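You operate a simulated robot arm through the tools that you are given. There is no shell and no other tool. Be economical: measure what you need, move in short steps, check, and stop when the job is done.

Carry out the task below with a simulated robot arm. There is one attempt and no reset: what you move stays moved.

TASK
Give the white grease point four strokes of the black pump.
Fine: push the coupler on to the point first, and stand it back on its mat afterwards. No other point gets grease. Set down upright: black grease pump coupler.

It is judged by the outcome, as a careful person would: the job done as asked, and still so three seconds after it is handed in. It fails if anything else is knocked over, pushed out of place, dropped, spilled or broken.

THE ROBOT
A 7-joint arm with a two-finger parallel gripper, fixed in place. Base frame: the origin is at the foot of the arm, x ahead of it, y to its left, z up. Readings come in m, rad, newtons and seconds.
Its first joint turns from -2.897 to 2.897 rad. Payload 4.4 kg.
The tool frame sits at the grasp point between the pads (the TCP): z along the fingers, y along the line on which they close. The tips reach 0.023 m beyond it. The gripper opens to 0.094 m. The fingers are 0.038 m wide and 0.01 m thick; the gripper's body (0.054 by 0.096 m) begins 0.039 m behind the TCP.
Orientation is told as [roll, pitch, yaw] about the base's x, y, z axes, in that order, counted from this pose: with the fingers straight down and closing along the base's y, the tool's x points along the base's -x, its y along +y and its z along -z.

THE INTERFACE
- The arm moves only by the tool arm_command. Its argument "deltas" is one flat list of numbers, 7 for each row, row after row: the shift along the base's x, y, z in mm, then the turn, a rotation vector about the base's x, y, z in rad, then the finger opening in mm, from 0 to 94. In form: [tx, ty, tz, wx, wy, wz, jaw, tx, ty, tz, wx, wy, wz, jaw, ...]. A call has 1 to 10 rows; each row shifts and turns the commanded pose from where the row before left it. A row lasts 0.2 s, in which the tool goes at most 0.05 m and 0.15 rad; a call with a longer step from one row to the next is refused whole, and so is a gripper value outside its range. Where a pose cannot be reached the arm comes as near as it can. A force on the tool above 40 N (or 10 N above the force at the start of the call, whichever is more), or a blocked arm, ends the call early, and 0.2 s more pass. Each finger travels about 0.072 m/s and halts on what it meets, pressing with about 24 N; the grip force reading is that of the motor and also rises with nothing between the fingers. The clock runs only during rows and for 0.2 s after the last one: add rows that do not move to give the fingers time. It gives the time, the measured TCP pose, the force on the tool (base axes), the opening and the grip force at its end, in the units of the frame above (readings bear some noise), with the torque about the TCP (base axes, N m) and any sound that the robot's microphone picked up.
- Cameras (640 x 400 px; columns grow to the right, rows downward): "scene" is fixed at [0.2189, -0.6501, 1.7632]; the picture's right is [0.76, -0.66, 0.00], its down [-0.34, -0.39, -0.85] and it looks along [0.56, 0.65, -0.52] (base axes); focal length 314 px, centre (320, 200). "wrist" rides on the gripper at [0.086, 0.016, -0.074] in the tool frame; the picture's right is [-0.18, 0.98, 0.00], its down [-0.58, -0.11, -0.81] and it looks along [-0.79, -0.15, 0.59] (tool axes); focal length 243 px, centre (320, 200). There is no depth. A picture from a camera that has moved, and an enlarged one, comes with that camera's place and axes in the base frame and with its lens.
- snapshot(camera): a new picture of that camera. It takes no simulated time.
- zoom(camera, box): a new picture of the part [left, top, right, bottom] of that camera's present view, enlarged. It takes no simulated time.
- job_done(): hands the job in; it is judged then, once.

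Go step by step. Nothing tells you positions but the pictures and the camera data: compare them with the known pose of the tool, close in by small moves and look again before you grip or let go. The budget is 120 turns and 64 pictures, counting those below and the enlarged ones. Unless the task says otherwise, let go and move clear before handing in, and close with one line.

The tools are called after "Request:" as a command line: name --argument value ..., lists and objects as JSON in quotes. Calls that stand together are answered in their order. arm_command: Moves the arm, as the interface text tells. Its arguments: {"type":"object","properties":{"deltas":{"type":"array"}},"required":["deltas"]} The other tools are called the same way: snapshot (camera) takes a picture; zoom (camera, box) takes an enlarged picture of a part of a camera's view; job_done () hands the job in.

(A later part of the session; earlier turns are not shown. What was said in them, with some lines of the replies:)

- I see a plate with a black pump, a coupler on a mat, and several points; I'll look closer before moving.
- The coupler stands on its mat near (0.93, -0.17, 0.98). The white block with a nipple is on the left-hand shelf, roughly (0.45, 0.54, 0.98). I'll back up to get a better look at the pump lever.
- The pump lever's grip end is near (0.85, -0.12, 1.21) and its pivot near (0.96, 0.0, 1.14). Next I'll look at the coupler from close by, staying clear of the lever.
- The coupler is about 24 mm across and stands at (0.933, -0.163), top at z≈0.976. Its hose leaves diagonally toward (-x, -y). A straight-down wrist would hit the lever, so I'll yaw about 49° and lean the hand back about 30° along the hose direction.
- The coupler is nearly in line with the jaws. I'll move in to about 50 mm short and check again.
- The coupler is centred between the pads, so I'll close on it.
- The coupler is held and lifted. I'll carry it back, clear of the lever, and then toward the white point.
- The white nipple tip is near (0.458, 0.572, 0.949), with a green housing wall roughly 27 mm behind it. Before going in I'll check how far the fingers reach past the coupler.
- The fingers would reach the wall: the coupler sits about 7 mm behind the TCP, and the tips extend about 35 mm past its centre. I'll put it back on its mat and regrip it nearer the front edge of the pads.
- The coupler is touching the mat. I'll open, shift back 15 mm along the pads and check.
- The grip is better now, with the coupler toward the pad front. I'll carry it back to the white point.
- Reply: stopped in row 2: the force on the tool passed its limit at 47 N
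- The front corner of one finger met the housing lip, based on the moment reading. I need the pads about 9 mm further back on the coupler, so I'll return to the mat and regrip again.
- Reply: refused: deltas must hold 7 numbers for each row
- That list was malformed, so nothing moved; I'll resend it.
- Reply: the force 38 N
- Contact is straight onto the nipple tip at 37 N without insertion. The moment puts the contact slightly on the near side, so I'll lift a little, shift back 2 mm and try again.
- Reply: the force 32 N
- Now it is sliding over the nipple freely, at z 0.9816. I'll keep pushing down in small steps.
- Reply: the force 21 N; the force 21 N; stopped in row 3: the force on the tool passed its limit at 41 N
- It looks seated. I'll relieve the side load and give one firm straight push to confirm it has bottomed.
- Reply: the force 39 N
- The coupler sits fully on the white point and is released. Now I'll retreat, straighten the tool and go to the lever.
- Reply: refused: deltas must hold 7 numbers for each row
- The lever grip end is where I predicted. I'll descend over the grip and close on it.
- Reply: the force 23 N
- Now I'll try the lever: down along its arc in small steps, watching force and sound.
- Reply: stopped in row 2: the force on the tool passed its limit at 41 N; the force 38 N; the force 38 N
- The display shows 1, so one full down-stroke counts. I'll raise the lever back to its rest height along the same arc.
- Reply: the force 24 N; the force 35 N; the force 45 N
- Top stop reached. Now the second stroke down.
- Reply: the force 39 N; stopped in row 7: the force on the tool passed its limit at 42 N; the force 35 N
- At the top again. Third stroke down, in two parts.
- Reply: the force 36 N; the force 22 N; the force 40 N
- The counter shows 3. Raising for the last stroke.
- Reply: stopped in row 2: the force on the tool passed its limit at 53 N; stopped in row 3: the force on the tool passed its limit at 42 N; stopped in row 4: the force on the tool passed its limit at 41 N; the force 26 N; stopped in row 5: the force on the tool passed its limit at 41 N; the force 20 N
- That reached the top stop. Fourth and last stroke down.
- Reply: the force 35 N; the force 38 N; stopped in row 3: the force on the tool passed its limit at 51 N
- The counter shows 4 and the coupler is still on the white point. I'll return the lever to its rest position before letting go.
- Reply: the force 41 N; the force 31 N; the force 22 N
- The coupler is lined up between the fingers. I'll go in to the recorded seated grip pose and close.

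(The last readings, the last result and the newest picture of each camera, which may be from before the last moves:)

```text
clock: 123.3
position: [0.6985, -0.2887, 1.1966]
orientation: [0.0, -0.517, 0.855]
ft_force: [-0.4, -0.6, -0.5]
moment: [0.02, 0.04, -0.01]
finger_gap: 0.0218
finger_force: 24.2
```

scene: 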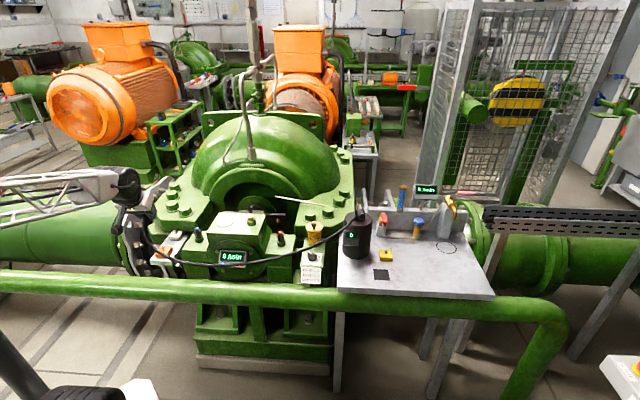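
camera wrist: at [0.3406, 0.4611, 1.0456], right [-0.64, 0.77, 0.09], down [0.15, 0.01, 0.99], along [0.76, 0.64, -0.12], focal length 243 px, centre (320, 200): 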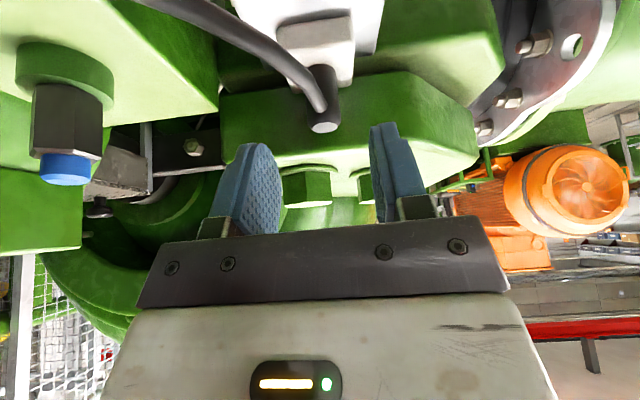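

Request:
arm_command --deltas '[40, 0, -25, 0, 0, 0, 0, 40, 0, -25, 0, 0, 0, 0, 34, 10, -25, 0, 0, 0, 0, 34, 16, -25, 0, 0, 0, 0, 28, 25, -25, 0, 0, 0, 0, 22.5, 25.7, -21.6, 0, 0, 0, 0, 15, 17, -25, 0, 0, 0, 0, 11, 13, -22, 0, 0, 0, 0, 2, 3, -16, 0, 0, 0, 0, 0, 0, 0, 0, 0, 0, 0]'

```text
clock: 125.5
position: [0.9275, -0.175, 0.989]
orientation: [0.003, -0.516, 0.856]
ft_force: [0.2, 0.0, 0.4]
moment: [0.03, -0.01, 0.0]
finger_gap: 0.0217
finger_force: 24.2
```

Request:
arm_command --deltas '[-2, -3, -8, 0, 0, 0, 0, 0, 0, -6, 0, 0, 0, 0, 0, 0, -3, 0, 0, 0, 0, 0, 0, 0, 0, 0, 0, 0]'

```text
clock: 126.5
position: [0.9255, -0.1782, 0.973]
orientation: [0.0, -0.515, 0.854]
ft_force: [-0.4, 0.0, 0.3]
moment: [-0.02, 0.01, -0.01]
finger_gap: 0.0215
finger_force: 23.8
```

Request:
arm_command --deltas '[0, 0, -1.5, 0, 0, 0, 0, 0, 0, -1.5, 0, 0, 0, 0, 0, 0, 0, 0, 0, 0, 0]'

```text
clock: 127.3
position: [0.9259, -0.1787, 0.9693]
orientation: [0.004, -0.516, 0.854]
ft_force: [0.5, 0.3, 0.0]
moment: [-0.02, -0.01, -0.01]
finger_gap: 0.0215
finger_force: 23.6
```

Request:
arm_command --deltas '[0, 0, -0.7, 0, 0, 0, 0, 0, 0, -0.7, 0, 0, 0, 0, 0, 0, -0.4, 0, 0, 0, 0]'

```text
clock: 128.1
position: [0.9245, -0.1771, 0.9676]
orientation: [0.001, -0.516, 0.856]
ft_force: [-0.3, -0.9, -0.5]
moment: [0.02, 0.06, -0.02]
finger_gap: 0.0213
finger_force: 23.8
```

Request:
arm_command --deltas '[0, 0, -0.7, 0, 0, 0, 0, 0, 0, -0.7, 0, 0, 0, 0, 0, 0, 0, 0, 0, 0, 0]'

```text
clock: 128.9
position: [0.9246, -0.1785, 0.968]
orientation: [0.002, -0.514, 0.855]
ft_force: [-0.3, 0.3, -0.8]
moment: [-0.03, 0.01, -0.01]
finger_gap: 0.0212
finger_force: 23.8
```

Request:
arm_command --deltas '[0, 0, -0.7, 0, 0, 0, 0, 0, 0, -0.7, 0, 0, 0, 0, 0, 0, 0, 0, 0, 0, 0]'

```text
clock: 129.7
position: [0.9237, -0.1787, 0.9658]
orientation: [0.002, -0.515, 0.855]
ft_force: [-0.3, -0.8, -0.5]
moment: [0.0, -0.01, 0.0]
finger_gap: 0.0216
finger_force: 23.6
```

Request:
arm_command --deltas '[0, 0, -0.7, 0, 0, 0, 0, 0, 0, -0.7, 0, 0, 0, 0, 0, 0, 0, 0, 0, 0, 0]'

```text
clock: 130.5
position: [0.9253, -0.1788, 0.967]
orientation: [0.0, -0.517, 0.856]
ft_force: [-0.7, -8.9, 15.4]
moment: [-0.07, -0.18, -0.13]
finger_gap: 0.0216
finger_force: 23.3
```

There's contact with the mat, and the moment matches the coupler's base. I'll use the last picture to check before releasing.

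Request:
zoom --camera "wrist" --box '[180, 30, 480, 240]'

```text
1.90 times, centred on (330, 135) of wrist
camera zoom: at [0.8388, -0.2524, 0.9852], right [-0.64, 0.77, 0.09], down [0.15, 0.01, 0.99], along [0.76, 0.64, -0.12], focal length 462 px, centre (301, 324)
```

zoom: 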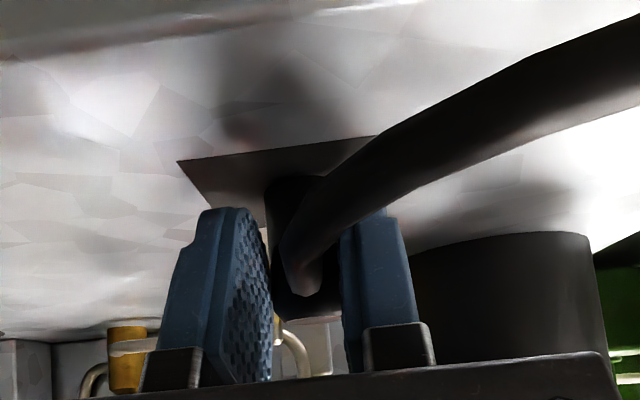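

It's upright on the mat. I'll ease off, open and retreat along the tool axis, clear of the lever.

Request:
arm_command --deltas '[0, -0.3, 0.7, 0, 0, 0, 0, 0, 0, 0, 0, 0, 0, 22, 0, 0, 0, 0, 0, 0, 34, 0, 0, 0, 0, 0, 0, 50, 0, 0, 0, 0, 0, 0, 50, -3, -3.5, 8, 0, 0, 0, 50, -8, -9.4, 21, 0, 0, 0, 50, -13, -15, 35, 0, 0, 0, 50, -20, -22, 30, 0, 0, 0, 50]'

Request:
arm_command --deltas '[-30, -25, 25, 0, 0, 0, 50, -36, -10, 25, 0, 0, 0, 50, -36, 0, 25, 0, 0, 0, 50, -40, 0, 20, 0, 0, 0, 50, 0, 0, 0, 0, 0, 0, 50]'

```text
clock: 132.5
position: [0.8804, -0.2269, 1.0571]
orientation: [0.002, -0.516, 0.852]
ft_force: [-0.1, -0.4, -0.7]
moment: [0.03, -0.04, 0.04]
finger_gap: 0.0499
finger_force: 0.0
```

```text
clock: 133.7
position: [0.7379, -0.2634, 1.1552]
orientation: [0.001, -0.517, 0.856]
ft_force: [-0.2, -0.3, -0.7]
moment: [-0.02, 0.02, 0.01]
finger_gap: 0.0499
finger_force: 0.0
```

The coupler is released on its mat and the arm is clear, with no contact force during the retreat. I'm handing in.

Request:
job_done

```text
The job is handed in.
```

The white grease point got four strokes of the black pump (its counter read 4), and the coupler was upright on its mat in the last picture, taken just before I let go.
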